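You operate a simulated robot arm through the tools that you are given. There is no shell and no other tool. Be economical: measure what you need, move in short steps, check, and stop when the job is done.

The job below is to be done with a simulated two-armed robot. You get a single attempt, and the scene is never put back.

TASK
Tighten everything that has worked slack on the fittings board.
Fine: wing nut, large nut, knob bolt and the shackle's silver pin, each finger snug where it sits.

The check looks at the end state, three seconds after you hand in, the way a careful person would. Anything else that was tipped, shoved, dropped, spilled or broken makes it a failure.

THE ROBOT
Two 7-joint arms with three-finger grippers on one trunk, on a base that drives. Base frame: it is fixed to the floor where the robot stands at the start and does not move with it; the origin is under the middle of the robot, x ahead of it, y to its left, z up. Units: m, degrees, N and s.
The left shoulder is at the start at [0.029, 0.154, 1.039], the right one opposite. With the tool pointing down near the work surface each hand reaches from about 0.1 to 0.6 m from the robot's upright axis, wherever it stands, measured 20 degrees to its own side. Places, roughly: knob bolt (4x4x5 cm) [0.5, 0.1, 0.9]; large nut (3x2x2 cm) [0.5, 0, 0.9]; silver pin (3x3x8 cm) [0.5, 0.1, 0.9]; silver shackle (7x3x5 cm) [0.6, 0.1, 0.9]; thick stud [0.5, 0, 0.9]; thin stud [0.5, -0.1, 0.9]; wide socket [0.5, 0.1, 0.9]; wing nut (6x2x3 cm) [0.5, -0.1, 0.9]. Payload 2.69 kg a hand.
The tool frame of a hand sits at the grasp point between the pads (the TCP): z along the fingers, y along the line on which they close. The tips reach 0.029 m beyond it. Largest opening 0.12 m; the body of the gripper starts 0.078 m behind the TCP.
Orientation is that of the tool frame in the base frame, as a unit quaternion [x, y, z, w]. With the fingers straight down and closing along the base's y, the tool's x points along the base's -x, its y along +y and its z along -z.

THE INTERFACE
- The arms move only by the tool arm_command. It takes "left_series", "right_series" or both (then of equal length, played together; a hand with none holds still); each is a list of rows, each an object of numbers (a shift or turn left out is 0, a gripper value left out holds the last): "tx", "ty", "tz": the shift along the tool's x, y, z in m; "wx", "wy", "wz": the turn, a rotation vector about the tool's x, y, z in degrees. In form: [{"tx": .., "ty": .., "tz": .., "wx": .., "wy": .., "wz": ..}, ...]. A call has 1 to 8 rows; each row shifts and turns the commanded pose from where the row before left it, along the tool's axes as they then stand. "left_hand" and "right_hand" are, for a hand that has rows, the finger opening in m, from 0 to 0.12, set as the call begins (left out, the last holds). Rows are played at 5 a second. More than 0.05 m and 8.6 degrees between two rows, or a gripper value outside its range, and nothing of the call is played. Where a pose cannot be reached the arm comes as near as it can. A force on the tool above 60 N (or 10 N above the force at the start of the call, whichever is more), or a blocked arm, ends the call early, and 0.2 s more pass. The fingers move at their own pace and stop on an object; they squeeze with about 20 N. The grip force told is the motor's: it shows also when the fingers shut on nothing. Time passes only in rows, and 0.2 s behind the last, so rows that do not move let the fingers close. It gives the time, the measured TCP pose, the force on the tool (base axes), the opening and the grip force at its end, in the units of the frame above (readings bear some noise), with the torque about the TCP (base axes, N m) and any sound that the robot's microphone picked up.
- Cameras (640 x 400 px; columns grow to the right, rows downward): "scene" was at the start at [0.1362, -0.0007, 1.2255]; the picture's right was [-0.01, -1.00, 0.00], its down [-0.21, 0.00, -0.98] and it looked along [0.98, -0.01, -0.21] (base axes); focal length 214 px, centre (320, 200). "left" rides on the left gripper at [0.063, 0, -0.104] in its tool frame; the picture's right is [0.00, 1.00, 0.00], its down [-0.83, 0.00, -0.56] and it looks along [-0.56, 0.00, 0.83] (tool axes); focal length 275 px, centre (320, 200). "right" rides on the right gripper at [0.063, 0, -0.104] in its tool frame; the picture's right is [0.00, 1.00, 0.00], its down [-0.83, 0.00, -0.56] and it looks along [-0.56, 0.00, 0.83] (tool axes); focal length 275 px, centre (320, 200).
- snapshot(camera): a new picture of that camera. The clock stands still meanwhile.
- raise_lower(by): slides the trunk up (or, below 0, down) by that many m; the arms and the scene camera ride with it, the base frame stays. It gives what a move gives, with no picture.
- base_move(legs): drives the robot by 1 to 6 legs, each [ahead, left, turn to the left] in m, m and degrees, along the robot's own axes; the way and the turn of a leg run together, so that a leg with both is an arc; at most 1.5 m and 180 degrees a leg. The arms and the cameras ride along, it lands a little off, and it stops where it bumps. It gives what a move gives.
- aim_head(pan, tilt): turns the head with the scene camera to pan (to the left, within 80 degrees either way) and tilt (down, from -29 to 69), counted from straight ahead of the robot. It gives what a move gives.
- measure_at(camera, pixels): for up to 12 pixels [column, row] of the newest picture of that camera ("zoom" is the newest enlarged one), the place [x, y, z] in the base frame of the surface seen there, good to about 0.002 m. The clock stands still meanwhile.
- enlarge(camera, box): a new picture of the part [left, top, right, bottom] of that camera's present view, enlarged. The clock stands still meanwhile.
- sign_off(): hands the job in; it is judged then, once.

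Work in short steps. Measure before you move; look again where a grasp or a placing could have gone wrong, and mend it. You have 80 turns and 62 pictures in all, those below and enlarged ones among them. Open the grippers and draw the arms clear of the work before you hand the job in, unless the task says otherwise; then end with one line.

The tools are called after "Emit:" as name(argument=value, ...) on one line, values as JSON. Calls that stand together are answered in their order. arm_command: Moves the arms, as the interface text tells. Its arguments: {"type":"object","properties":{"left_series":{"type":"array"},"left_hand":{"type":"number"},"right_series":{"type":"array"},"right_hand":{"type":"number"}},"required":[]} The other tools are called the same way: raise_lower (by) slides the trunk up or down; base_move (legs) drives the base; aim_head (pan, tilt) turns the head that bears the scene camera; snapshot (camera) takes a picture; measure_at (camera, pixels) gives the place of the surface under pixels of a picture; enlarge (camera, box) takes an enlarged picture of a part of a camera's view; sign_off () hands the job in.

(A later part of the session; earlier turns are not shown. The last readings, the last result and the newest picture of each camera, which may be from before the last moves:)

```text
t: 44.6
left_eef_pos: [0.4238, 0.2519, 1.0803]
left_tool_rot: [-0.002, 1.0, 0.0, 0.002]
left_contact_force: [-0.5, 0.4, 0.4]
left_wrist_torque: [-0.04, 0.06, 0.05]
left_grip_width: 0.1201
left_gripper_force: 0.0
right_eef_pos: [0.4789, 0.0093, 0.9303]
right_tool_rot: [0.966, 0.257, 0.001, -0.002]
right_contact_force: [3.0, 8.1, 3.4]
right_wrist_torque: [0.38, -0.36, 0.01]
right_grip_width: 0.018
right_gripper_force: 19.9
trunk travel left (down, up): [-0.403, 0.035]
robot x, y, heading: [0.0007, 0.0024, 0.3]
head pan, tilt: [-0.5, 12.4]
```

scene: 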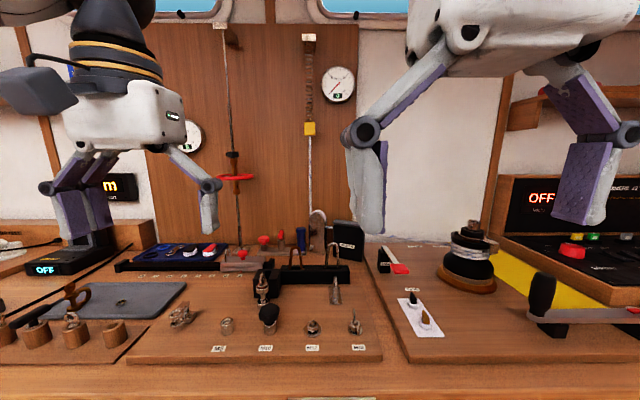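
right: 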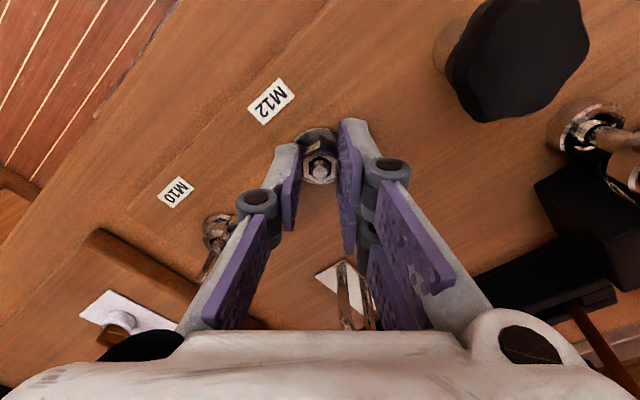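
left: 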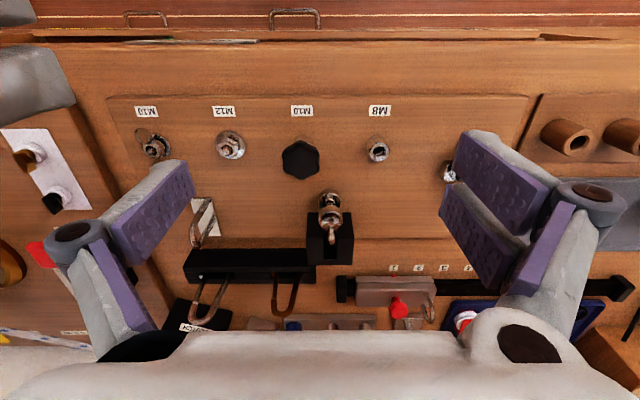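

150 degrees done, torque low. Regrip: open, lift 25 mm, turn back 240 degrees (hex repeats at 60), come down and close.

Emit:
arm_command(right_series=[{}, {"tz": -0.025}, {"wz": -8.5}, {"wz": -8.5}, {"wz": -8.5}, {"wz": -8.5}, {"wz": -8.5}, {"wz": -8.5}], right_hand=0.045)

Emit:
arm_command(right_series=[{"wz": -8.5}, {"wz": -8.5}, {"wz": -8.5}, {"wz": -8.5}, {"wz": -8.5}, {"wz": -8.5}, {"wz": -8.5}, {"wz": -8.5}])

Emit:
arm_command(right_series=[{"wz": -8.5}, {"wz": -8.5}, {"wz": -8.5}, {"wz": -8.5}, {"wz": -8.5}, {"wz": -8.5}, {"wz": -8.5}, {"wz": -8.5}])

Emit:
arm_command(right_series=[{"wz": -8.5}, {"wz": -8.5}, {"wz": -8.5}, {"wz": -8.5}, {"wz": -8.5}, {"wz": -8.5}, {}])

Emit:
enlarge(camera="right", box=[256, 100, 416, 200])

```text
t: 46.4
left_eef_pos: [0.4226, 0.2507, 1.0811]
left_tool_rot: [-0.001, 1.0, 0.0, 0.0]
left_contact_force: [-0.4, -0.4, 0.8]
left_wrist_torque: [0.01, -0.02, 0.01]
left_grip_width: 0.12
left_gripper_force: 0.0
right_eef_pos: [0.4789, 0.009, 0.9555]
right_tool_rot: [0.76, 0.649, -0.001, 0.0]
right_contact_force: [0.4, 0.4, 0.6]
right_wrist_torque: [0.01, 0.02, 0.0]
right_grip_width: 0.0449
right_gripper_force: 0.1
trunk travel left (down, up): [-0.403, 0.035]
robot x, y, heading: [0.0006, -0.002, 0.3]
head pan, tilt: [-0.5, 12.4]
```

```text
t: 48.2
left_eef_pos: [0.4229, 0.2513, 1.0806]
left_tool_rot: [-0.002, 1.0, 0.001, 0.0]
left_contact_force: [0.3, -0.2, -0.1]
left_wrist_torque: [-0.02, -0.01, 0.0]
left_grip_width: 0.1198
left_gripper_force: 0.2
right_eef_pos: [0.4795, 0.0094, 0.9556]
right_tool_rot: [0.268, 0.963, 0.0, -0.001]
right_contact_force: [-0.6, 0.5, -0.4]
right_wrist_torque: [0.02, 0.01, 0.02]
right_grip_width: 0.0451
right_gripper_force: 0.1
trunk travel left (down, up): [-0.403, 0.035]
robot x, y, heading: [-0.0023, -0.0006, -0.1]
head pan, tilt: [-0.5, 12.4]
```

```text
t: 50.0
left_eef_pos: [0.4238, 0.2508, 1.0801]
left_tool_rot: [-0.002, 1.0, 0.0, 0.001]
left_contact_force: [-0.2, 0.0, -0.6]
left_wrist_torque: [0.03, -0.04, 0.04]
left_grip_width: 0.12
left_gripper_force: 0.1
right_eef_pos: [0.4796, 0.0093, 0.9558]
right_tool_rot: [-0.316, 0.949, 0.001, 0.0]
right_contact_force: [-0.1, -0.5, 0.0]
right_wrist_torque: [-0.02, -0.02, 0.03]
right_grip_width: 0.045
right_gripper_force: 0.1
trunk travel left (down, up): [-0.403, 0.035]
robot x, y, heading: [-0.0012, -0.0005, 0.1]
head pan, tilt: [-0.5, 12.4]
```

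```text
t: 51.6
left_eef_pos: [0.4222, 0.2502, 1.08]
left_tool_rot: [-0.001, 1.0, 0.0, 0.002]
left_contact_force: [0.0, -0.2, 0.2]
left_wrist_torque: [-0.01, -0.03, 0.0]
left_grip_width: 0.1198
left_gripper_force: 0.1
right_eef_pos: [0.4783, 0.01, 0.9552]
right_tool_rot: [-0.695, 0.719, 0.0, -0.001]
right_contact_force: [0.8, 0.1, 0.5]
right_wrist_torque: [0.03, -0.01, -0.01]
right_grip_width: 0.045
right_gripper_force: 0.2
trunk travel left (down, up): [-0.403, 0.035]
robot x, y, heading: [-0.0038, 0.0018, 0.4]
head pan, tilt: [-0.5, 12.4]
```

```text
4.00 times, centred on (336, 150) of right
```

zoom: 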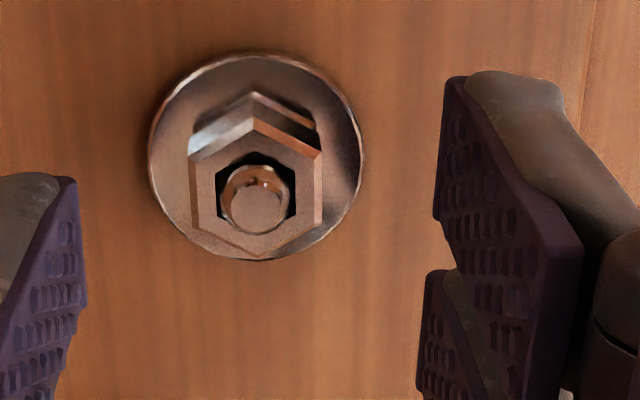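

Still a gap under the nut, fingers aligned and centred (zoom column 256). I go down, close and turn through the long stroke.

Emit:
arm_command(right_series=[{"wz": -1.5, "tz": 0.012}, {"tz": 0.0125}, {}])

Emit:
arm_command(right_series=[{}, {}, {}], right_hand=0.0)

Emit:
arm_command(right_series=[{"wz": 8}, {"wz": 8}, {"wz": 8}, {"wz": 8}, {"wz": 8}, {"wz": 8}, {"wz": 8}, {"wz": 8}])

Emit:
arm_command(right_series=[{"wz": 8, "tz": 0.0003}, {"wz": 8}, {"wz": 8}, {"wz": 8}, {"wz": 8}, {"wz": 8}, {"wz": 8}, {"wz": 8}])

```text
t: 52.4
left_eef_pos: [0.4229, 0.2513, 1.0802]
left_tool_rot: [-0.002, 1.0, 0.001, 0.002]
left_contact_force: [0.4, -0.4, -0.3]
left_wrist_torque: [0.02, -0.03, 0.0]
left_grip_width: 0.12
left_gripper_force: 0.0
right_eef_pos: [0.4785, 0.0088, 0.9323]
right_tool_rot: [-0.703, 0.711, 0.0, 0.0]
right_contact_force: [0.4, -0.2, -0.4]
right_wrist_torque: [-0.02, -0.01, 0.01]
right_grip_width: 0.0449
right_gripper_force: 0.1
trunk travel left (down, up): [-0.403, 0.035]
robot x, y, heading: [0.0001, 0.0007, 0.3]
head pan, tilt: [-0.5, 12.4]
```

```text
t: 53.2
left_eef_pos: [0.4232, 0.2496, 1.0806]
left_tool_rot: [-0.002, 1.0, 0.0, 0.001]
left_contact_force: [-0.6, 0.1, 0.0]
left_wrist_torque: [-0.01, -0.02, -0.01]
left_grip_width: 0.1201
left_gripper_force: 0.1
right_eef_pos: [0.4782, 0.0091, 0.9312]
right_tool_rot: [-0.702, 0.712, 0.0, -0.001]
right_contact_force: [1.1, -0.2, 0.6]
right_wrist_torque: [-0.01, 0.0, -0.03]
right_grip_width: 0.0182
right_gripper_force: 19.7
trunk travel left (down, up): [-0.403, 0.035]
robot x, y, heading: [0.0004, -0.003, 0.2]
head pan, tilt: [-0.5, 12.4]
```

```text
t: 55.0
left_eef_pos: [0.4229, 0.249, 1.0802]
left_tool_rot: [-0.001, 1.0, 0.0, 0.002]
left_contact_force: [-0.8, -0.3, 0.6]
left_wrist_torque: [0.03, 0.01, 0.02]
left_grip_width: 0.12
left_gripper_force: 0.0
right_eef_pos: [0.4799, 0.0094, 0.9308]
right_tool_rot: [-0.218, 0.976, 0.001, 0.0]
right_contact_force: [-2.5, 1.1, -1.5]
right_wrist_torque: [0.01, -0.03, 0.02]
right_grip_width: 0.0181
right_gripper_force: 20.0
trunk travel left (down, up): [-0.403, 0.035]
robot x, y, heading: [-0.0004, -0.001, 0.1]
head pan, tilt: [-0.5, 12.4]
```

```text
t: 56.8
left_eef_pos: [0.4237, 0.2506, 1.081]
left_tool_rot: [-0.001, 1.0, -0.002, 0.002]
left_contact_force: [0.2, 0.4, -0.4]
left_wrist_torque: [-0.02, -0.03, -0.01]
left_grip_width: 0.1201
left_gripper_force: 0.1
right_eef_pos: [0.4786, 0.0092, 0.9308]
right_tool_rot: [0.333, 0.943, 0.0, 0.0]
right_contact_force: [-1.6, 4.2, -5.7]
right_wrist_torque: [0.02, -0.05, 0.09]
right_grip_width: 0.0182
right_gripper_force: 20.4
trunk travel left (down, up): [-0.403, 0.035]
robot x, y, heading: [-0.003, -0.0009, 0.4]
head pan, tilt: [-0.5, 12.4]
```

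Still turning, torque 0.09. I continue in shorter strokes to catch the stop.

Emit:
arm_command(right_series=[{"wz": 8, "tz": 0.0003}, {"wz": 8}, {"wz": 8}, {"wz": 8}, {"wz": 8}, {"wz": 8}])

Emit:
arm_command(right_series=[{"wz": 8, "tz": 0.0003}, {"wz": 8}, {"wz": 8}, {"wz": 8}, {"wz": 8}, {"wz": 8}, {"wz": 8}])

Emit:
snapshot(camera="right")

```text
t: 58.2
left_eef_pos: [0.4219, 0.2511, 1.0817]
left_tool_rot: [-0.002, 1.0, 0.0, 0.001]
left_contact_force: [-0.6, -0.5, -0.4]
left_wrist_torque: [0.0, -0.01, 0.04]
left_grip_width: 0.1201
left_gripper_force: 0.1
right_eef_pos: [0.478, 0.01, 0.9305]
right_tool_rot: [0.688, 0.726, 0.002, 0.0]
right_contact_force: [-7.1, -0.2, 1.0]
right_wrist_torque: [0.03, 0.22, 0.11]
right_grip_width: 0.0182
right_gripper_force: 19.4
trunk travel left (down, up): [-0.403, 0.035]
robot x, y, heading: [0.0016, -0.0019, 0.3]
head pan, tilt: [-0.5, 12.4]
```

```text
t: 59.8
left_eef_pos: [0.4225, 0.251, 1.0802]
left_tool_rot: [-0.002, 1.0, -0.001, 0.001]
left_contact_force: [0.3, 0.1, 0.4]
left_wrist_torque: [0.02, 0.01, -0.03]
left_grip_width: 0.12
left_gripper_force: 0.1
right_eef_pos: [0.4782, 0.0107, 0.9309]
right_tool_rot: [0.948, 0.318, 0.0, 0.0]
right_contact_force: [-5.9, 7.1, -1.2]
right_wrist_torque: [0.24, 0.19, 0.1]
right_grip_width: 0.0184
right_gripper_force: 20.1
trunk travel left (down, up): [-0.403, 0.035]
robot x, y, heading: [0.0045, -0.0006, 0.1]
head pan, tilt: [-0.5, 12.4]
```

```text
38 pictures are left
```

right: 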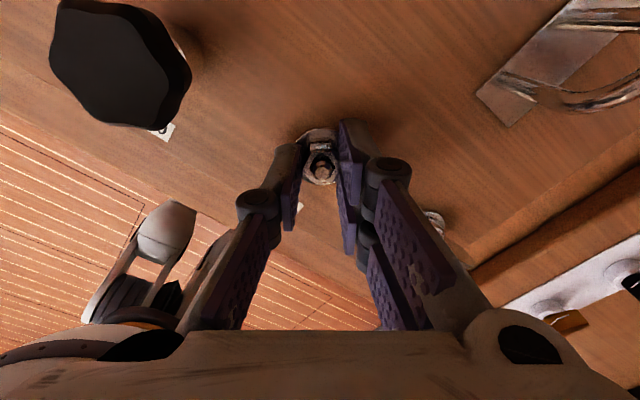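

Turned about 380 degrees in all; torque rose to 0.1. I regrip 240 degrees back and look at the nut.

Emit:
arm_command(right_series=[{}, {"tz": -0.025}, {"wz": -8.5}, {"wz": -8.5}, {"wz": -8.5}, {"wz": -8.5}, {"wz": -8.5}, {"wz": -8.5}], right_hand=0.045)

Emit:
arm_command(right_series=[{"wz": -8.5}, {"wz": -8.5}, {"wz": -8.5}, {"wz": -8.5}, {"wz": -8.5}, {"wz": -8.5}, {"wz": -8.5}, {"wz": -8.5}])

Emit:
arm_command(right_series=[{"wz": -8.5}, {"wz": -8.5}, {"wz": -8.5}, {"wz": -8.5}, {"wz": -8.5}, {"wz": -8.5}, {"wz": -8.5}, {"wz": -8.5}])

Emit:
arm_command(right_series=[{"wz": -8.5}, {"wz": -8.5}, {"wz": -8.5}, {"wz": -8.5}, {"wz": -8.5}, {"wz": -8.5}, {"wz": -1.5}, {}])

Emit:
enlarge(camera="right", box=[256, 100, 416, 200])

```text
t: 61.6
left_eef_pos: [0.4228, 0.2517, 1.0811]
left_tool_rot: [-0.001, 1.0, -0.001, 0.002]
left_contact_force: [-0.7, -0.4, -0.4]
left_wrist_torque: [0.03, 0.0, -0.02]
left_grip_width: 0.1201
left_gripper_force: 0.0
right_eef_pos: [0.4793, 0.009, 0.9556]
right_tool_rot: [0.717, 0.698, 0.0, 0.0]
right_contact_force: [0.6, 0.0, 0.1]
right_wrist_torque: [0.03, -0.03, -0.01]
right_grip_width: 0.0453
right_gripper_force: 0.0
trunk travel left (down, up): [-0.403, 0.035]
robot x, y, heading: [-0.0006, -0.0012, 0.3]
head pan, tilt: [-0.5, 12.4]
```

```text
t: 63.4
left_eef_pos: [0.4216, 0.2494, 1.0802]
left_tool_rot: [-0.001, 1.0, 0.0, 0.001]
left_contact_force: [0.1, -0.2, -0.5]
left_wrist_torque: [0.03, 0.0, -0.02]
left_grip_width: 0.12
left_gripper_force: 0.2
right_eef_pos: [0.4797, 0.0086, 0.9556]
right_tool_rot: [0.204, 0.979, 0.001, -0.001]
right_contact_force: [-0.2, 0.1, 0.2]
right_wrist_torque: [-0.03, 0.0, 0.01]
right_grip_width: 0.045
right_gripper_force: 0.0
trunk travel left (down, up): [-0.403, 0.035]
robot x, y, heading: [0.0001, 0.0026, 0.2]
head pan, tilt: [-0.5, 12.4]
```

```text
t: 65.2
left_eef_pos: [0.4219, 0.2508, 1.0806]
left_tool_rot: [-0.002, 1.0, 0.001, 0.002]
left_contact_force: [-0.1, -0.3, -0.8]
left_wrist_torque: [0.01, 0.0, -0.02]
left_grip_width: 0.1196
left_gripper_force: 0.1
right_eef_pos: [0.4797, 0.0089, 0.9551]
right_tool_rot: [-0.378, 0.926, 0.001, 0.001]
right_contact_force: [0.2, -0.3, -0.1]
right_wrist_torque: [0.0, 0.03, 0.0]
right_grip_width: 0.045
right_gripper_force: 0.1
trunk travel left (down, up): [-0.403, 0.035]
robot x, y, heading: [-0.0025, 0.0016, 0.2]
head pan, tilt: [-0.5, 12.4]
```

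```text
t: 67.0
left_eef_pos: [0.4228, 0.2504, 1.0818]
left_tool_rot: [0.0, 1.0, 0.0, 0.001]
left_contact_force: [0.2, -1.2, 1.3]
left_wrist_torque: [0.03, 0.01, 0.02]
left_grip_width: 0.1202
left_gripper_force: 0.1
right_eef_pos: [0.4795, 0.0092, 0.9563]
right_tool_rot: [0.748, -0.664, 0.0, 0.0]
right_contact_force: [0.0, 0.5, -0.5]
right_wrist_torque: [-0.01, 0.01, 0.01]
right_grip_width: 0.0451
right_gripper_force: 0.0
trunk travel left (down, up): [-0.403, 0.035]
robot x, y, heading: [-0.0029, 0.0006, 0.3]
head pan, tilt: [-0.5, 12.4]
```

```text
4.00 times, centred on (336, 150) of right
```

zoom: 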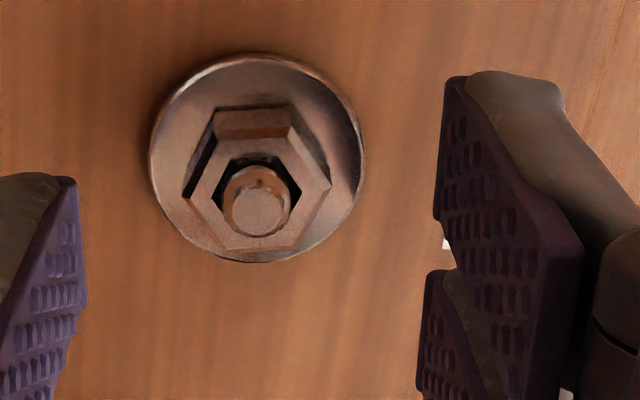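

The nut is lower now, and its flats are rotated about 30 degrees to the fingers. I measure its height and regrip at a 30-degree offset.

Emit:
measure_at(camera="zoom", pixels=[[205, 195], [312, 190], [230, 235], [285, 232], [258, 125], [255, 115], [170, 180], [350, 180], [258, 205], [300, 150]])

Emit:
enlarge(camera="right", box=[280, 106, 360, 170])

```text
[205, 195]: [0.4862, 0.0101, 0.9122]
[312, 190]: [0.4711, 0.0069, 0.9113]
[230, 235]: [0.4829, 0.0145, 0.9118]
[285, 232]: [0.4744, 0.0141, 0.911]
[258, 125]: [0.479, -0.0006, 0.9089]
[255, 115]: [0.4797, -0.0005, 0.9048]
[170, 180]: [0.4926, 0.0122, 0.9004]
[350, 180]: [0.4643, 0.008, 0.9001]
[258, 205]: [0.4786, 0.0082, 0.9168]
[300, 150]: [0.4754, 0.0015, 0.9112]
```

```text
6.25 times, centred on (320, 138) of right
```

zoom: 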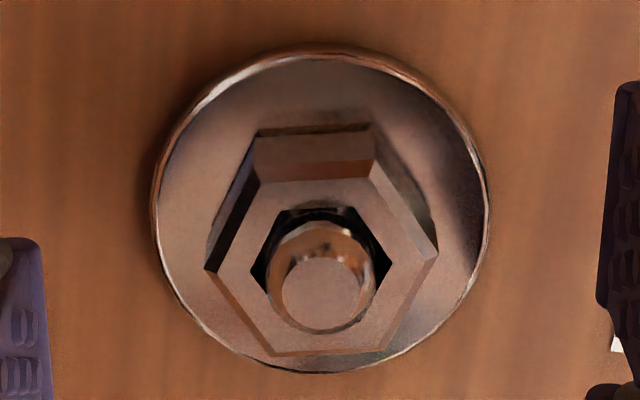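

Flats lie at -32.5 degrees from the finger line. I turn back by that, descend, close, and turn.

Emit:
arm_command(right_series=[{"wz": -8.2}, {"wz": -8.1}, {"wz": -8.1}, {"wz": -8.1}, {"tz": 0.012}, {"tz": 0.0125}, {}])

Emit:
arm_command(right_series=[{}, {}, {}], right_hand=0.0)

Emit:
arm_command(right_series=[{"wz": 8}, {"wz": 8}, {"wz": 8}, {"wz": 8}, {"wz": 8}])

Emit:
enlarge(camera="right", box=[256, 110, 384, 220])

```text
t: 68.6
left_eef_pos: [0.4228, 0.2494, 1.0803]
left_tool_rot: [-0.002, 1.0, 0.0, 0.002]
left_contact_force: [0.3, 0.3, 0.3]
left_wrist_torque: [0.01, -0.02, 0.01]
left_grip_width: 0.1199
left_gripper_force: 0.0
right_eef_pos: [0.4791, 0.0093, 0.931]
right_tool_rot: [0.904, -0.428, 0.0, 0.0]
right_contact_force: [0.3, 0.5, 0.2]
right_wrist_torque: [0.01, 0.01, -0.01]
right_grip_width: 0.0451
right_gripper_force: 0.0
trunk travel left (down, up): [-0.403, 0.035]
robot x, y, heading: [-0.0007, -0.0014, 0.0]
head pan, tilt: [-0.5, 12.4]
```

```text
t: 69.4
left_eef_pos: [0.4226, 0.2492, 1.0797]
left_tool_rot: [-0.001, 1.0, 0.0, 0.001]
left_contact_force: [0.5, 0.9, 0.4]
left_wrist_torque: [-0.03, 0.0, -0.03]
left_grip_width: 0.1199
left_gripper_force: 0.1
right_eef_pos: [0.4795, 0.0078, 0.9297]
right_tool_rot: [0.904, -0.428, -0.001, 0.001]
right_contact_force: [1.5, -0.1, -0.3]
right_wrist_torque: [0.01, 0.0, 0.1]
right_grip_width: 0.0183
right_gripper_force: 20.5
trunk travel left (down, up): [-0.403, 0.035]
robot x, y, heading: [-0.0024, 0.0017, 0.2]
head pan, tilt: [-0.5, 12.4]
```

```text
t: 70.6
left_eef_pos: [0.4227, 0.2512, 1.0802]
left_tool_rot: [-0.001, 1.0, 0.0, 0.001]
left_contact_force: [-0.8, 0.3, -0.3]
left_wrist_torque: [0.03, 0.0, -0.03]
left_grip_width: 0.12
left_gripper_force: 0.2
right_eef_pos: [0.4801, 0.0084, 0.9314]
right_tool_rot: [-0.701, 0.713, 0.0, 0.0]
right_contact_force: [7.1, 0.9, -0.4]
right_wrist_torque: [0.06, -0.2, 0.06]
right_grip_width: 0.0183
right_gripper_force: 19.7
trunk travel left (down, up): [-0.403, 0.035]
robot x, y, heading: [0.0015, -0.0018, -0.0]
head pan, tilt: [-0.5, 12.4]
```

```text
3.64 times, centred on (320, 165) of right
```

zoom: 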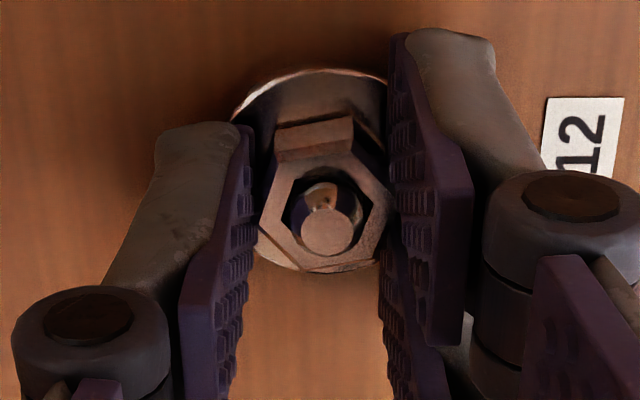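

The hand turned 40 degrees but the nut stayed put (its flats lag 41 degrees): it is seated and the fingers slip at about 0.1 Nm. I release, lift, turn square, and retreat, then check the gap from the scene camera.

Emit:
arm_command(right_series=[{}, {"tz": -0.025}, {"tz": -0.04}, {"tz": -0.04, "wz": 8.5}, {"wz": 8.5}, {"wz": 8.5}, {"wz": 8.5}, {"wz": 8.5}], right_hand=0.05)

Emit:
arm_command(right_series=[{"wz": 8.5}, {"wz": 8.5}, {"wz": 8.5}, {"wz": 8.5}, {"wz": 8.5}, {"wz": 4}, {"ty": -0.04}, {"ty": -0.04, "tx": 0.03}])

Emit:
arm_command(right_series=[{"ty": -0.04, "tx": 0.03}, {"ty": -0.04, "tx": 0.03}, {"ty": -0.02, "tx": 0.03}, {}], left_series=[{"tx": 0.02}, {"tx": 0.02}, {"tx": 0.02}, {}])

Emit:
enlarge(camera="scene", box=[225, 265, 385, 355])

```text
t: 72.4
left_eef_pos: [0.4225, 0.25, 1.0808]
left_tool_rot: [-0.002, 1.0, 0.0, 0.001]
left_contact_force: [-0.1, -0.4, -1.4]
left_wrist_torque: [0.01, -0.01, -0.03]
left_grip_width: 0.1197
left_gripper_force: 0.1
right_eef_pos: [0.4794, 0.009, 1.0356]
right_tool_rot: [-0.396, 0.918, 0.0, -0.001]
right_contact_force: [0.1, -0.8, -0.3]
right_wrist_torque: [0.02, 0.0, -0.02]
right_grip_width: 0.0502
right_gripper_force: 0.1
trunk travel left (down, up): [-0.403, 0.035]
robot x, y, heading: [0.003, 0.0, 0.5]
head pan, tilt: [-0.5, 12.4]
```

```text
t: 74.2
left_eef_pos: [0.4216, 0.2496, 1.0811]
left_tool_rot: [-0.002, 1.0, 0.001, 0.002]
left_contact_force: [-1.0, -0.5, -0.6]
left_wrist_torque: [0.04, 0.01, -0.03]
left_grip_width: 0.12
left_gripper_force: 0.1
right_eef_pos: [0.4481, -0.0718, 1.0367]
right_tool_rot: [-0.002, 1.0, 0.001, 0.001]
right_contact_force: [-0.9, 0.3, -0.2]
right_wrist_torque: [0.0, 0.0, 0.02]
right_grip_width: 0.05
right_gripper_force: 0.1
trunk travel left (down, up): [-0.403, 0.035]
robot x, y, heading: [-0.0006, 0.0005, 0.3]
head pan, tilt: [-0.5, 12.4]
```

```text
t: 75.2
left_eef_pos: [0.3619, 0.2506, 1.0799]
left_tool_rot: [-0.001, 1.0, 0.0, 0.001]
left_contact_force: [0.1, -0.4, -0.1]
left_wrist_torque: [-0.02, 0.01, -0.01]
left_grip_width: 0.1199
left_gripper_force: 0.1
right_eef_pos: [0.3585, -0.1705, 1.035]
right_tool_rot: [-0.002, 1.0, 0.0, 0.0]
right_contact_force: [-0.2, 0.8, 0.3]
right_wrist_torque: [-0.02, 0.03, 0.04]
right_grip_width: 0.0497
right_gripper_force: 0.0
trunk travel left (down, up): [-0.403, 0.035]
robot x, y, heading: [-0.0019, -0.002, 0.2]
head pan, tilt: [-0.5, 12.4]
```

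```text
4.00 times, centred on (305, 310) of scene
```

zoom: 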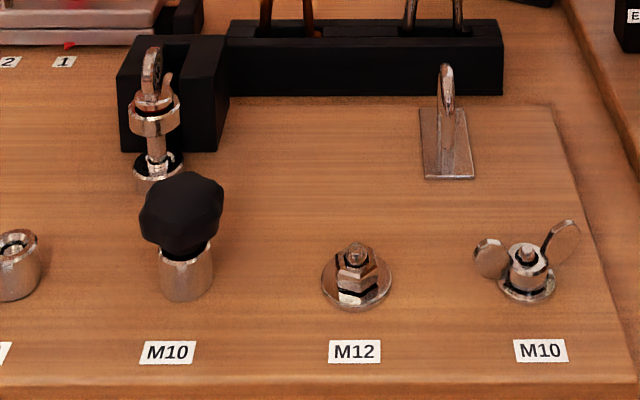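

I enlarge closer on the two nuts.

Emit:
enlarge(camera="scene", box=[295, 313, 375, 348])

```text
8.00 times, centred on (335, 330) of scene
```

zoom: 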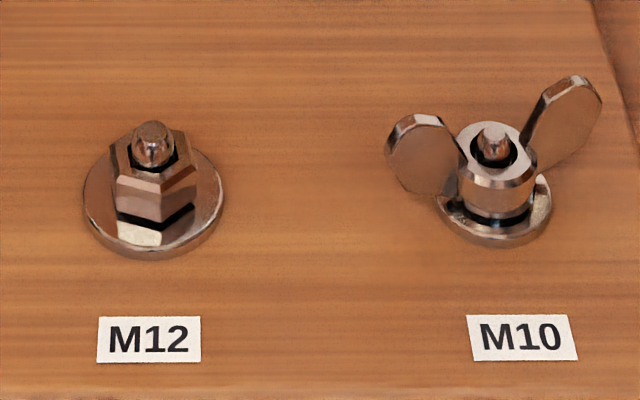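

A dark line remains beneath the large nut; I check heights from this view: nut top, base edge, washer.

Emit:
measure_at(camera="zoom", pixels=[[140, 180], [120, 160], [185, 165], [140, 205], [175, 200], [140, 222], [140, 238], [95, 210], [210, 200], [500, 180], [490, 210], [455, 215]])

Emit:
enlarge(camera="scene", box=[304, 315, 324, 345])

```text
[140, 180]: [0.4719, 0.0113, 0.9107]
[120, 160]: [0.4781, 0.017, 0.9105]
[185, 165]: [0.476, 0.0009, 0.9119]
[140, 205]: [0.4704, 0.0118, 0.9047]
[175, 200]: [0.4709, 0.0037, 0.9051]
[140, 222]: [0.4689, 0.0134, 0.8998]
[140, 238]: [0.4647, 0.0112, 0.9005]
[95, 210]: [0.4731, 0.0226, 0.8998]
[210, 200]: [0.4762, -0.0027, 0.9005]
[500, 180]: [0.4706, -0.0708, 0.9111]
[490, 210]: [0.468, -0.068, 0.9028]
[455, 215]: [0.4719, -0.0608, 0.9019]
```

```text
13.33 times, centred on (314, 330) of scene
```

zoom: 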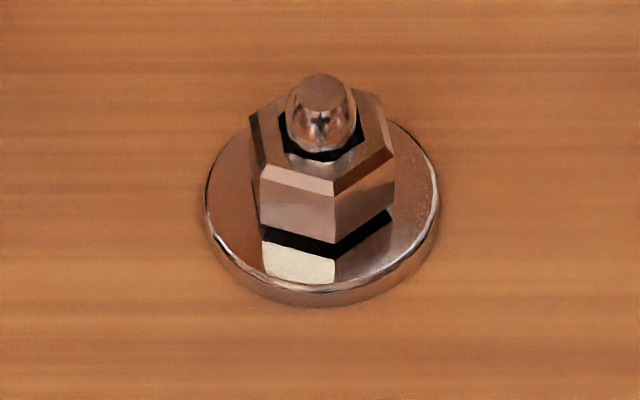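

I probe the nut's bottom edge along its front corner.

Emit:
measure_at(camera="zoom", pixels=[[335, 185], [335, 210], [335, 230], [335, 238], [335, 244], [335, 250], [335, 258], [335, 275], [270, 225], [270, 235], [270, 245], [380, 215]])

```text
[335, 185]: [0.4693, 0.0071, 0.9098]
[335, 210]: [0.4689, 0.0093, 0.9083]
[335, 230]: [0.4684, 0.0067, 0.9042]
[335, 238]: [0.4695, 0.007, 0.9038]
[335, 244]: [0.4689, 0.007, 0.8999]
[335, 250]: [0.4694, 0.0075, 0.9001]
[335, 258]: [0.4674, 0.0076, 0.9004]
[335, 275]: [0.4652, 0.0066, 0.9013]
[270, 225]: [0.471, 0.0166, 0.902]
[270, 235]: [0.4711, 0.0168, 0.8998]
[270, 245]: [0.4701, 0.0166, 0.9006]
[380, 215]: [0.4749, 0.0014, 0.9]
```

The dark strip suggests perhaps 1-2 mm gap under the large nut. For comparison I look at the wing nut's base the same way.

Emit:
enlarge(camera="scene", box=[343, 315, 369, 345])

Emit:
measure_at(camera="zoom", pixels=[[320, 180], [320, 200], [320, 220], [320, 235], [320, 245], [320, 255], [320, 265], [320, 275]])

```text
13.33 times, centred on (356, 330) of scene
```

zoom: 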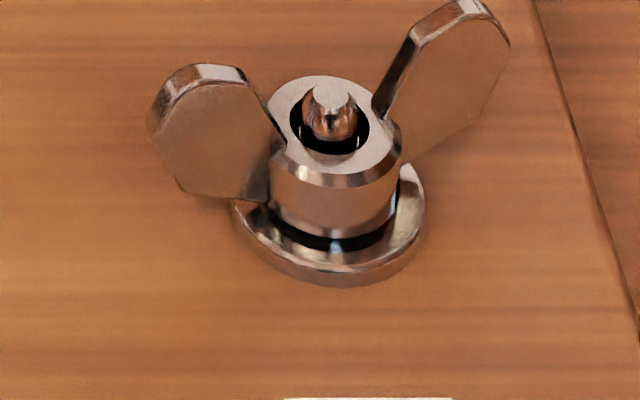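

```text
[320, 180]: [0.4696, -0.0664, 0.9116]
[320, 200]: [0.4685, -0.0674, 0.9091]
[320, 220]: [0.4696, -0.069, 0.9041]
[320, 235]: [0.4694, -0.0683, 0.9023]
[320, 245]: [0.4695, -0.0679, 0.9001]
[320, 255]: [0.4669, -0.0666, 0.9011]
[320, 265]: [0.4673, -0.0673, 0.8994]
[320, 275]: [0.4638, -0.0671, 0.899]
```

Both nuts show the same thin chamfer shadow and both resisted further turning, so I take them as seated and go on. Next the knob: left hand above (0.4785, 0.090) with 0.07 opening.

Emit:
arm_command(left_series=[{"tx": -0.025, "ty": -0.035}, {"tx": -0.03, "ty": -0.035, "tz": 0.01}, {"tx": -0.03, "ty": -0.035, "tz": 0.02}, {"tx": -0.03, "ty": -0.035, "tz": 0.025}, {"ty": -0.02, "tz": 0.025}, {}], left_hand=0.07)

Emit:
enlarge(camera="left", box=[240, 60, 432, 180])

Emit:
measure_at(camera="zoom", pixels=[[267, 180], [267, 240], [200, 180], [330, 180], [267, 120]])

```text
refused: row 3 steps farther than a row can; nothing moved
```

```text
3.33 times, centred on (336, 120) of left
```

zoom: 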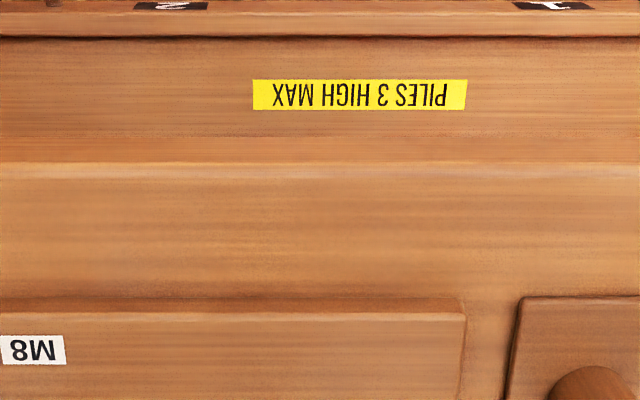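

```text
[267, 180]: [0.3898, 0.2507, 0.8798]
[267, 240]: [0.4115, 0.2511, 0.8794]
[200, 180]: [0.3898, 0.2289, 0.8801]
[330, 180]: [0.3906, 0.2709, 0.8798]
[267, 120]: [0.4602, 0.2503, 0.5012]
```

A row was too long; I repeat with smaller steps.

Emit:
arm_command(left_series=[{"tx": -0.02, "ty": -0.03}, {"tx": -0.02, "ty": -0.03}, {"tx": -0.02, "ty": -0.03, "tz": 0.015}, {"tx": -0.02, "ty": -0.03, "tz": 0.02}, {"tx": -0.02, "ty": -0.03, "tz": 0.02}, {"tx": -0.0165, "ty": -0.01, "tz": 0.025}, {}], left_hand=0.07)

Emit:
enlarge(camera="left", box=[240, 60, 432, 180])

Emit:
measure_at(camera="zoom", pixels=[[267, 180], [267, 240], [200, 180], [330, 180], [267, 120], [220, 210], [310, 210]])

```text
t: 76.8
left_eef_pos: [0.4791, 0.0907, 1.0]
left_tool_rot: [-0.002, 1.0, 0.0, 0.001]
left_contact_force: [-0.3, 0.0, -1.7]
left_wrist_torque: [-0.01, -0.01, 0.01]
left_grip_width: 0.07
left_gripper_force: 0.0
right_eef_pos: [0.3591, -0.1707, 1.0348]
right_tool_rot: [-0.002, 1.0, 0.001, 0.0]
right_contact_force: [-0.8, 1.1, 0.3]
right_wrist_torque: [0.03, -0.01, -0.02]
right_grip_width: 0.0501
right_gripper_force: 0.0
trunk travel left (down, up): [-0.403, 0.035]
robot x, y, heading: [-0.0001, 0.0018, 0.0]
head pan, tilt: [-0.5, 12.4]
```

```text
3.33 times, centred on (336, 120) of left
```

zoom: 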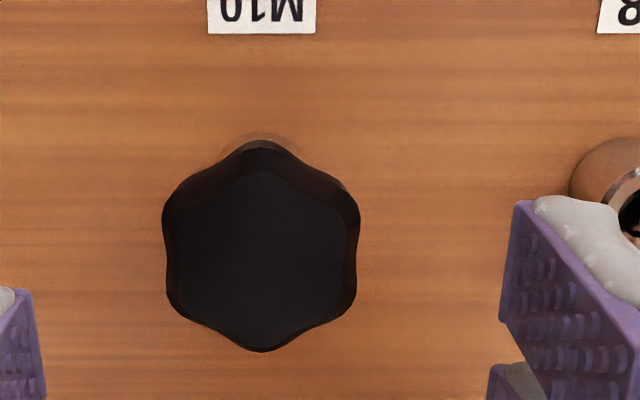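

```text
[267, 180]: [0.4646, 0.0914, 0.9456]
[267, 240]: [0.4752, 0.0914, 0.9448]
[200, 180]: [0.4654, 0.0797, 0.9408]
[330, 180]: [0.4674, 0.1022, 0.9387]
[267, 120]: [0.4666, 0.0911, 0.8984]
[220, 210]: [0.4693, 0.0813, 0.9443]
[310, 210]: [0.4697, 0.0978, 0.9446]
```

Knob centre about (0.479, 0.090), flats facing the fingers. I pre-turn -120 degrees for a long stroke, descend to TCP 0.955, and close.

Emit:
arm_command(left_series=[{"wz": -8}, {"wz": -8}, {"wz": -8}, {"wz": -8}, {"wz": -8}, {"wz": -8}, {"wz": -8}, {"wz": -8}])

Emit:
arm_command(left_series=[{"wz": -8}, {"wz": -8}, {"wz": -8}, {"wz": -8}, {"wz": -8}, {"wz": -8}, {"wz": -8}, {}])

Emit:
snapshot(camera="left")

```text
t: 78.6
left_eef_pos: [0.4792, 0.0905, 1.0012]
left_tool_rot: [-0.532, 0.847, -0.001, 0.001]
left_contact_force: [0.6, 0.4, 0.2]
left_wrist_torque: [0.02, -0.02, -0.02]
left_grip_width: 0.0699
left_gripper_force: 0.0
right_eef_pos: [0.3605, -0.1708, 1.035]
right_tool_rot: [-0.003, 1.0, 0.0, 0.0]
right_contact_force: [-0.5, 0.9, -0.1]
right_wrist_torque: [0.01, 0.02, 0.02]
right_grip_width: 0.0498
right_gripper_force: 0.0
trunk travel left (down, up): [-0.403, 0.035]
robot x, y, heading: [0.0018, -0.0014, 0.5]
head pan, tilt: [-0.5, 12.4]
```

```text
t: 80.4
left_eef_pos: [0.4805, 0.0915, 1.0019]
left_tool_rot: [0.867, -0.498, 0.001, 0.0]
left_contact_force: [-0.5, 0.7, -0.2]
left_wrist_torque: [0.0, 0.03, 0.02]
left_grip_width: 0.0699
left_gripper_force: 0.0
right_eef_pos: [0.3586, -0.1706, 1.0344]
right_tool_rot: [-0.003, 1.0, 0.0, 0.0]
right_contact_force: [0.0, -0.1, 0.2]
right_wrist_torque: [-0.05, 0.04, 0.0]
right_grip_width: 0.0497
right_gripper_force: 0.1
trunk travel left (down, up): [-0.403, 0.035]
robot x, y, heading: [-0.0016, 0.0004, 0.1]
head pan, tilt: [-0.5, 12.4]
```

```text
28 pictures are left
```

left: 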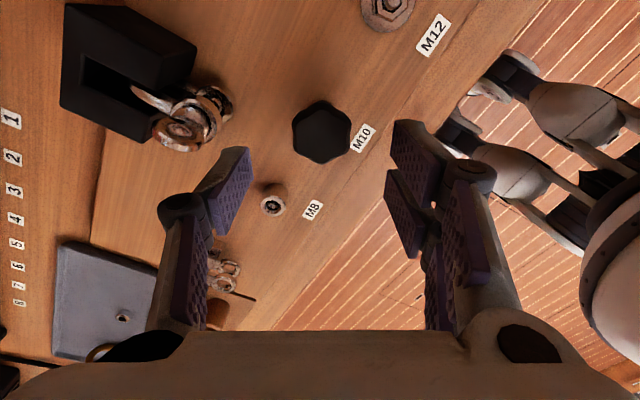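

Clear. I narrow to 0.055, descend 46 mm, close.

Emit:
arm_command(left_series=[{}, {"tz": 0.02}, {"tz": 0.02}, {"tz": 0.006}, {}], left_hand=0.055)

Emit:
arm_command(left_series=[{}, {}, {}], left_hand=0.0)

Emit:
arm_command(left_series=[{"wz": 8}, {"wz": 8}, {"wz": 8}, {"wz": 8}, {"wz": 8}])

Emit:
enlarge(camera="left", box=[240, 80, 400, 220])

```text
t: 81.6
left_eef_pos: [0.4806, 0.0914, 0.9561]
left_tool_rot: [0.867, -0.499, 0.002, -0.001]
left_contact_force: [0.6, 0.2, -0.2]
left_wrist_torque: [0.01, 0.03, -0.02]
left_grip_width: 0.0548
left_gripper_force: 0.1
right_eef_pos: [0.3595, -0.1705, 1.0349]
right_tool_rot: [-0.003, 1.0, 0.0, -0.001]
right_contact_force: [0.6, -0.1, 0.2]
right_wrist_torque: [-0.02, 0.02, -0.06]
right_grip_width: 0.0499
right_gripper_force: 0.1
trunk travel left (down, up): [-0.403, 0.035]
robot x, y, heading: [0.0026, 0.0037, 0.3]
head pan, tilt: [-0.5, 12.4]
```

```text
t: 82.4
left_eef_pos: [0.4797, 0.0908, 0.9552]
left_tool_rot: [0.867, -0.498, 0.002, 0.0]
left_contact_force: [-3.6, -2.6, -0.1]
left_wrist_torque: [-0.08, 0.11, -0.01]
left_grip_width: 0.0347
left_gripper_force: 19.9
right_eef_pos: [0.3584, -0.1713, 1.0346]
right_tool_rot: [-0.002, 1.0, 0.0, 0.0]
right_contact_force: [0.4, -0.1, 0.1]
right_wrist_torque: [-0.01, -0.03, -0.01]
right_grip_width: 0.0499
right_gripper_force: 0.0
trunk travel left (down, up): [-0.403, 0.035]
robot x, y, heading: [0.0011, -0.0003, 0.2]
head pan, tilt: [-0.5, 12.4]
```

```text
t: 83.6
left_eef_pos: [0.4787, 0.0925, 0.9559]
left_tool_rot: [-0.644, 0.765, -0.001, 0.001]
left_contact_force: [0.3, -1.7, 0.3]
left_wrist_torque: [-0.32, 0.06, 0.02]
left_grip_width: 0.0347
left_gripper_force: 20.9
right_eef_pos: [0.3585, -0.1713, 1.0343]
right_tool_rot: [-0.002, 1.0, 0.002, 0.0]
right_contact_force: [-1.0, 0.5, 0.7]
right_wrist_torque: [0.01, 0.03, 0.02]
right_grip_width: 0.0502
right_gripper_force: 0.1
trunk travel left (down, up): [-0.403, 0.035]
robot x, y, heading: [0.0007, 0.0007, 0.4]
head pan, tilt: [-0.5, 12.4]
```

```text
2.86 times, centred on (320, 150) of left
```

zoom: 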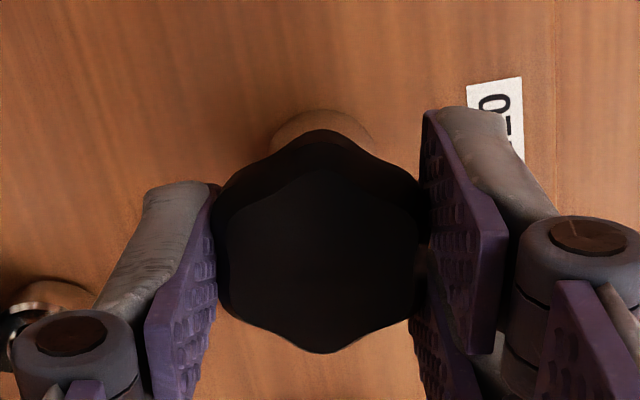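

The knob follows the fingers. I keep turning, watching torque.

Emit:
arm_command(left_series=[{"wz": 8}, {"wz": 8}, {"wz": 8}, {"wz": 8}, {"wz": 8}, {"wz": 8}])

Emit:
arm_command(left_series=[{"wz": 8, "tz": 0.0003}, {"wz": 8}, {"wz": 8}, {"wz": 8}, {"wz": 8}, {"wz": 8}])

Emit:
arm_command(left_series=[{"wz": 8, "tz": 0.0003}, {"wz": 8}, {"wz": 8}, {"wz": 8}, {"wz": 8}, {"wz": 8}])

Emit:
arm_command(left_series=[{"wz": 8, "tz": 0.0003}, {"wz": 8}, {"wz": 8}, {"wz": 8}, {"wz": 8}, {"wz": 8}])

Emit:
enlarge(camera="left", box=[240, 80, 400, 220])

```text
t: 85.0
left_eef_pos: [0.4802, 0.0894, 0.9536]
left_tool_rot: [-0.277, 0.961, -0.001, 0.001]
left_contact_force: [8.4, -7.8, 0.8]
left_wrist_torque: [-0.27, -0.08, 0.06]
left_grip_width: 0.0344
left_gripper_force: 19.8
right_eef_pos: [0.3606, -0.1716, 1.0346]
right_tool_rot: [-0.003, 1.0, 0.001, -0.001]
right_contact_force: [0.1, -0.9, -0.5]
right_wrist_torque: [-0.01, -0.03, 0.02]
right_grip_width: 0.0499
right_gripper_force: 0.0
trunk travel left (down, up): [-0.403, 0.035]
robot x, y, heading: [-0.0027, 0.0029, -0.0]
head pan, tilt: [-0.5, 12.4]
```

```text
t: 86.4
left_eef_pos: [0.4794, 0.0892, 0.9546]
left_tool_rot: [0.138, 0.99, 0.001, 0.001]
left_contact_force: [4.6, -13.7, 1.0]
left_wrist_torque: [-0.38, -0.36, 0.03]
left_grip_width: 0.0344
left_gripper_force: 19.9
right_eef_pos: [0.36, -0.1727, 1.0343]
right_tool_rot: [-0.003, 1.0, 0.001, -0.001]
right_contact_force: [-0.3, 0.3, 0.4]
right_wrist_torque: [0.01, 0.0, -0.01]
right_grip_width: 0.0502
right_gripper_force: 0.0
trunk travel left (down, up): [-0.403, 0.035]
robot x, y, heading: [-0.0018, 0.0003, 0.4]
head pan, tilt: [-0.5, 12.4]
```

```text
t: 87.8
left_eef_pos: [0.4782, 0.0892, 0.9543]
left_tool_rot: [0.53, 0.848, 0.0, 0.0]
left_contact_force: [-2.7, -13.2, -2.1]
left_wrist_torque: [-0.55, -0.04, -0.04]
left_grip_width: 0.0345
left_gripper_force: 19.7
right_eef_pos: [0.3599, -0.1711, 1.0341]
right_tool_rot: [-0.002, 1.0, 0.0, 0.0]
right_contact_force: [0.1, 0.0, -0.3]
right_wrist_torque: [0.01, 0.0, 0.04]
right_grip_width: 0.0501
right_gripper_force: 0.0
trunk travel left (down, up): [-0.403, 0.035]
robot x, y, heading: [0.0002, 0.0006, 0.3]
head pan, tilt: [-0.5, 12.4]
```

```text
t: 89.2
left_eef_pos: [0.4788, 0.0897, 0.9556]
left_tool_rot: [0.829, 0.56, 0.001, 0.001]
left_contact_force: [-4.3, -10.0, -0.9]
left_wrist_torque: [-0.54, 0.22, 0.02]
left_grip_width: 0.0348
left_gripper_force: 19.9
right_eef_pos: [0.3588, -0.1722, 1.035]
right_tool_rot: [-0.002, 1.0, 0.001, 0.001]
right_contact_force: [0.6, 0.5, 0.1]
right_wrist_torque: [0.01, -0.04, -0.03]
right_grip_width: 0.0502
right_gripper_force: 0.1
trunk travel left (down, up): [-0.403, 0.035]
robot x, y, heading: [0.0046, -0.0025, 0.0]
head pan, tilt: [-0.5, 12.4]
```

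```text
2.86 times, centred on (320, 150) of left
```

zoom: 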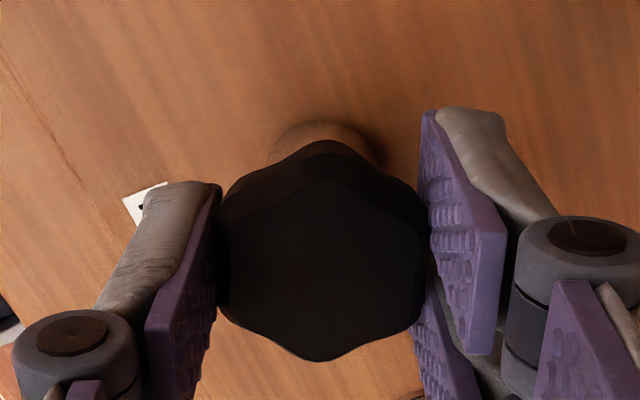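

The knob looks turned a little behind the fingers, perhaps starting to resist. 40 degrees more, then look.

Emit:
arm_command(left_series=[{"wz": 8}, {"wz": 8}, {"wz": 8}, {"wz": 8}, {"wz": 7}])

Emit:
enlarge(camera="left", box=[240, 80, 400, 220])

```text
t: 90.4
left_eef_pos: [0.4789, 0.0902, 0.9536]
left_tool_rot: [0.968, 0.251, 0.001, 0.0]
left_contact_force: [-3.2, -7.9, -3.9]
left_wrist_torque: [-0.17, -0.05, 0.05]
left_grip_width: 0.0344
left_gripper_force: 19.9
right_eef_pos: [0.3593, -0.1718, 1.035]
right_tool_rot: [-0.002, 1.0, 0.001, 0.0]
right_contact_force: [-0.6, 0.0, -0.2]
right_wrist_torque: [-0.01, 0.01, 0.0]
right_grip_width: 0.0499
right_gripper_force: 0.1
trunk travel left (down, up): [-0.403, 0.035]
robot x, y, heading: [0.0022, 0.0024, 0.2]
head pan, tilt: [-0.5, 12.4]
```

```text
2.86 times, centred on (320, 150) of left
```

zoom: 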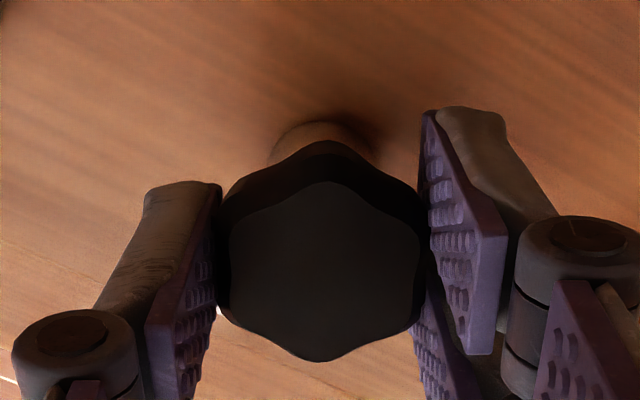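

Still turning with the fingers (271 degrees). Regrip, 240 degrees back.

Emit:
arm_command(left_series=[{}, {"tz": -0.015}, {"tz": -0.015}, {"wz": -8.5}, {"wz": -8.5}, {"wz": -8.5}, {"wz": -8.5}, {"wz": -8.5}], left_hand=0.055)

Emit:
arm_command(left_series=[{"wz": -8.5}, {"wz": -8.5}, {"wz": -8.5}, {"wz": -8.5}, {"wz": -8.5}, {"wz": -8.5}, {"wz": -8.5}, {"wz": -8.5}])

Emit:
arm_command(left_series=[{"wz": -8.5}, {"wz": -8.5}, {"wz": -8.5}, {"wz": -8.5}, {"wz": -8.5}, {"wz": -8.5}, {"wz": -8.5}, {"wz": -8.5}])

Emit:
arm_command(left_series=[{"wz": -8.5}, {"wz": -8.5}, {"wz": -8.5}, {"wz": -8.5}, {"wz": -8.5}, {"wz": -8.5}, {"wz": -8.5}, {}])

Emit:
enlarge(camera="left", box=[240, 80, 400, 220])

Emit:
enlarge(camera="scene", box=[255, 300, 285, 340])

```text
t: 92.2
left_eef_pos: [0.478, 0.0905, 0.9828]
left_tool_rot: [0.81, 0.586, 0.001, 0.001]
left_contact_force: [-0.4, -0.1, -0.6]
left_wrist_torque: [0.02, 0.01, -0.01]
left_grip_width: 0.0551
left_gripper_force: 0.0
right_eef_pos: [0.3606, -0.1715, 1.0358]
right_tool_rot: [-0.003, 1.0, 0.0, 0.0]
right_contact_force: [0.2, -0.1, -0.4]
right_wrist_torque: [0.05, 0.0, -0.03]
right_grip_width: 0.05
right_gripper_force: 0.1
trunk travel left (down, up): [-0.403, 0.035]
robot x, y, heading: [0.0001, 0.0009, 0.4]
head pan, tilt: [-0.5, 12.4]
```

```text
t: 94.0
left_eef_pos: [0.4793, 0.0913, 0.9832]
left_tool_rot: [0.344, 0.939, 0.0, 0.001]
left_contact_force: [-0.9, -0.4, 0.0]
left_wrist_torque: [-0.01, 0.02, 0.0]
left_grip_width: 0.055
left_gripper_force: 0.0
right_eef_pos: [0.3581, -0.1699, 1.0351]
right_tool_rot: [-0.002, 1.0, -0.001, 0.0]
right_contact_force: [0.4, -0.7, -0.1]
right_wrist_torque: [-0.04, -0.01, 0.02]
right_grip_width: 0.0496
right_gripper_force: 0.0
trunk travel left (down, up): [-0.403, 0.035]
robot x, y, heading: [-0.0027, 0.0002, 0.5]
head pan, tilt: [-0.5, 12.4]
```

```text
t: 95.8
left_eef_pos: [0.4791, 0.091, 0.9845]
left_tool_rot: [-0.24, 0.971, -0.001, 0.001]
left_contact_force: [-0.4, -0.8, 0.1]
left_wrist_torque: [-0.02, -0.02, 0.01]
left_grip_width: 0.0552
left_gripper_force: 0.0
right_eef_pos: [0.3588, -0.1705, 1.0357]
right_tool_rot: [-0.002, 1.0, 0.0, 0.001]
right_contact_force: [-0.3, 0.9, 0.1]
right_wrist_torque: [0.01, -0.04, 0.0]
right_grip_width: 0.0499
right_gripper_force: 0.1
trunk travel left (down, up): [-0.403, 0.035]
robot x, y, heading: [0.0009, -0.0002, 0.4]
head pan, tilt: [-0.5, 12.4]
```

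```text
t: 97.6
left_eef_pos: [0.4806, 0.0906, 0.9839]
left_tool_rot: [-0.69, 0.724, 0.0, 0.001]
left_contact_force: [0.1, -0.1, 0.1]
left_wrist_torque: [0.02, -0.01, -0.03]
left_grip_width: 0.0552
left_gripper_force: 0.0
right_eef_pos: [0.3581, -0.1712, 1.0346]
right_tool_rot: [-0.003, 1.0, 0.0, 0.0]
right_contact_force: [0.8, 0.4, -0.5]
right_wrist_torque: [0.01, -0.02, 0.01]
right_grip_width: 0.05
right_gripper_force: 0.1
trunk travel left (down, up): [-0.403, 0.035]
robot x, y, heading: [0.0021, -0.0008, 0.2]
head pan, tilt: [-0.5, 12.4]
```

```text
2.86 times, centred on (320, 150) of left
```

zoom: 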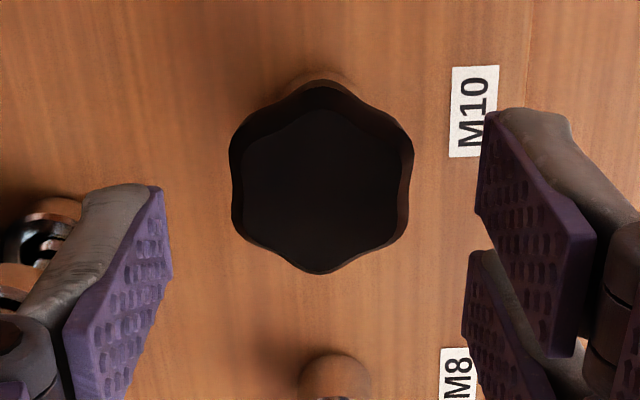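

```text
10.00 times, centred on (270, 320) of scene
```

zoom: 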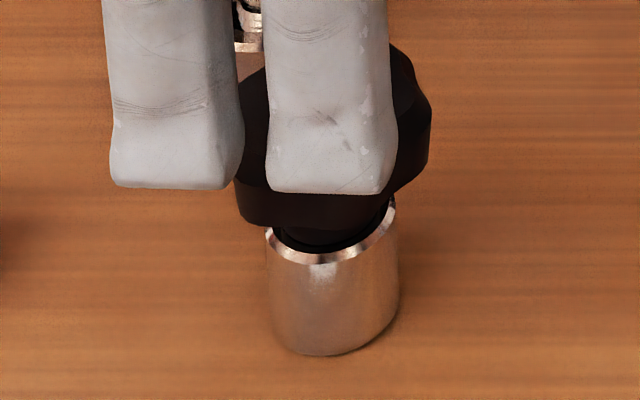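

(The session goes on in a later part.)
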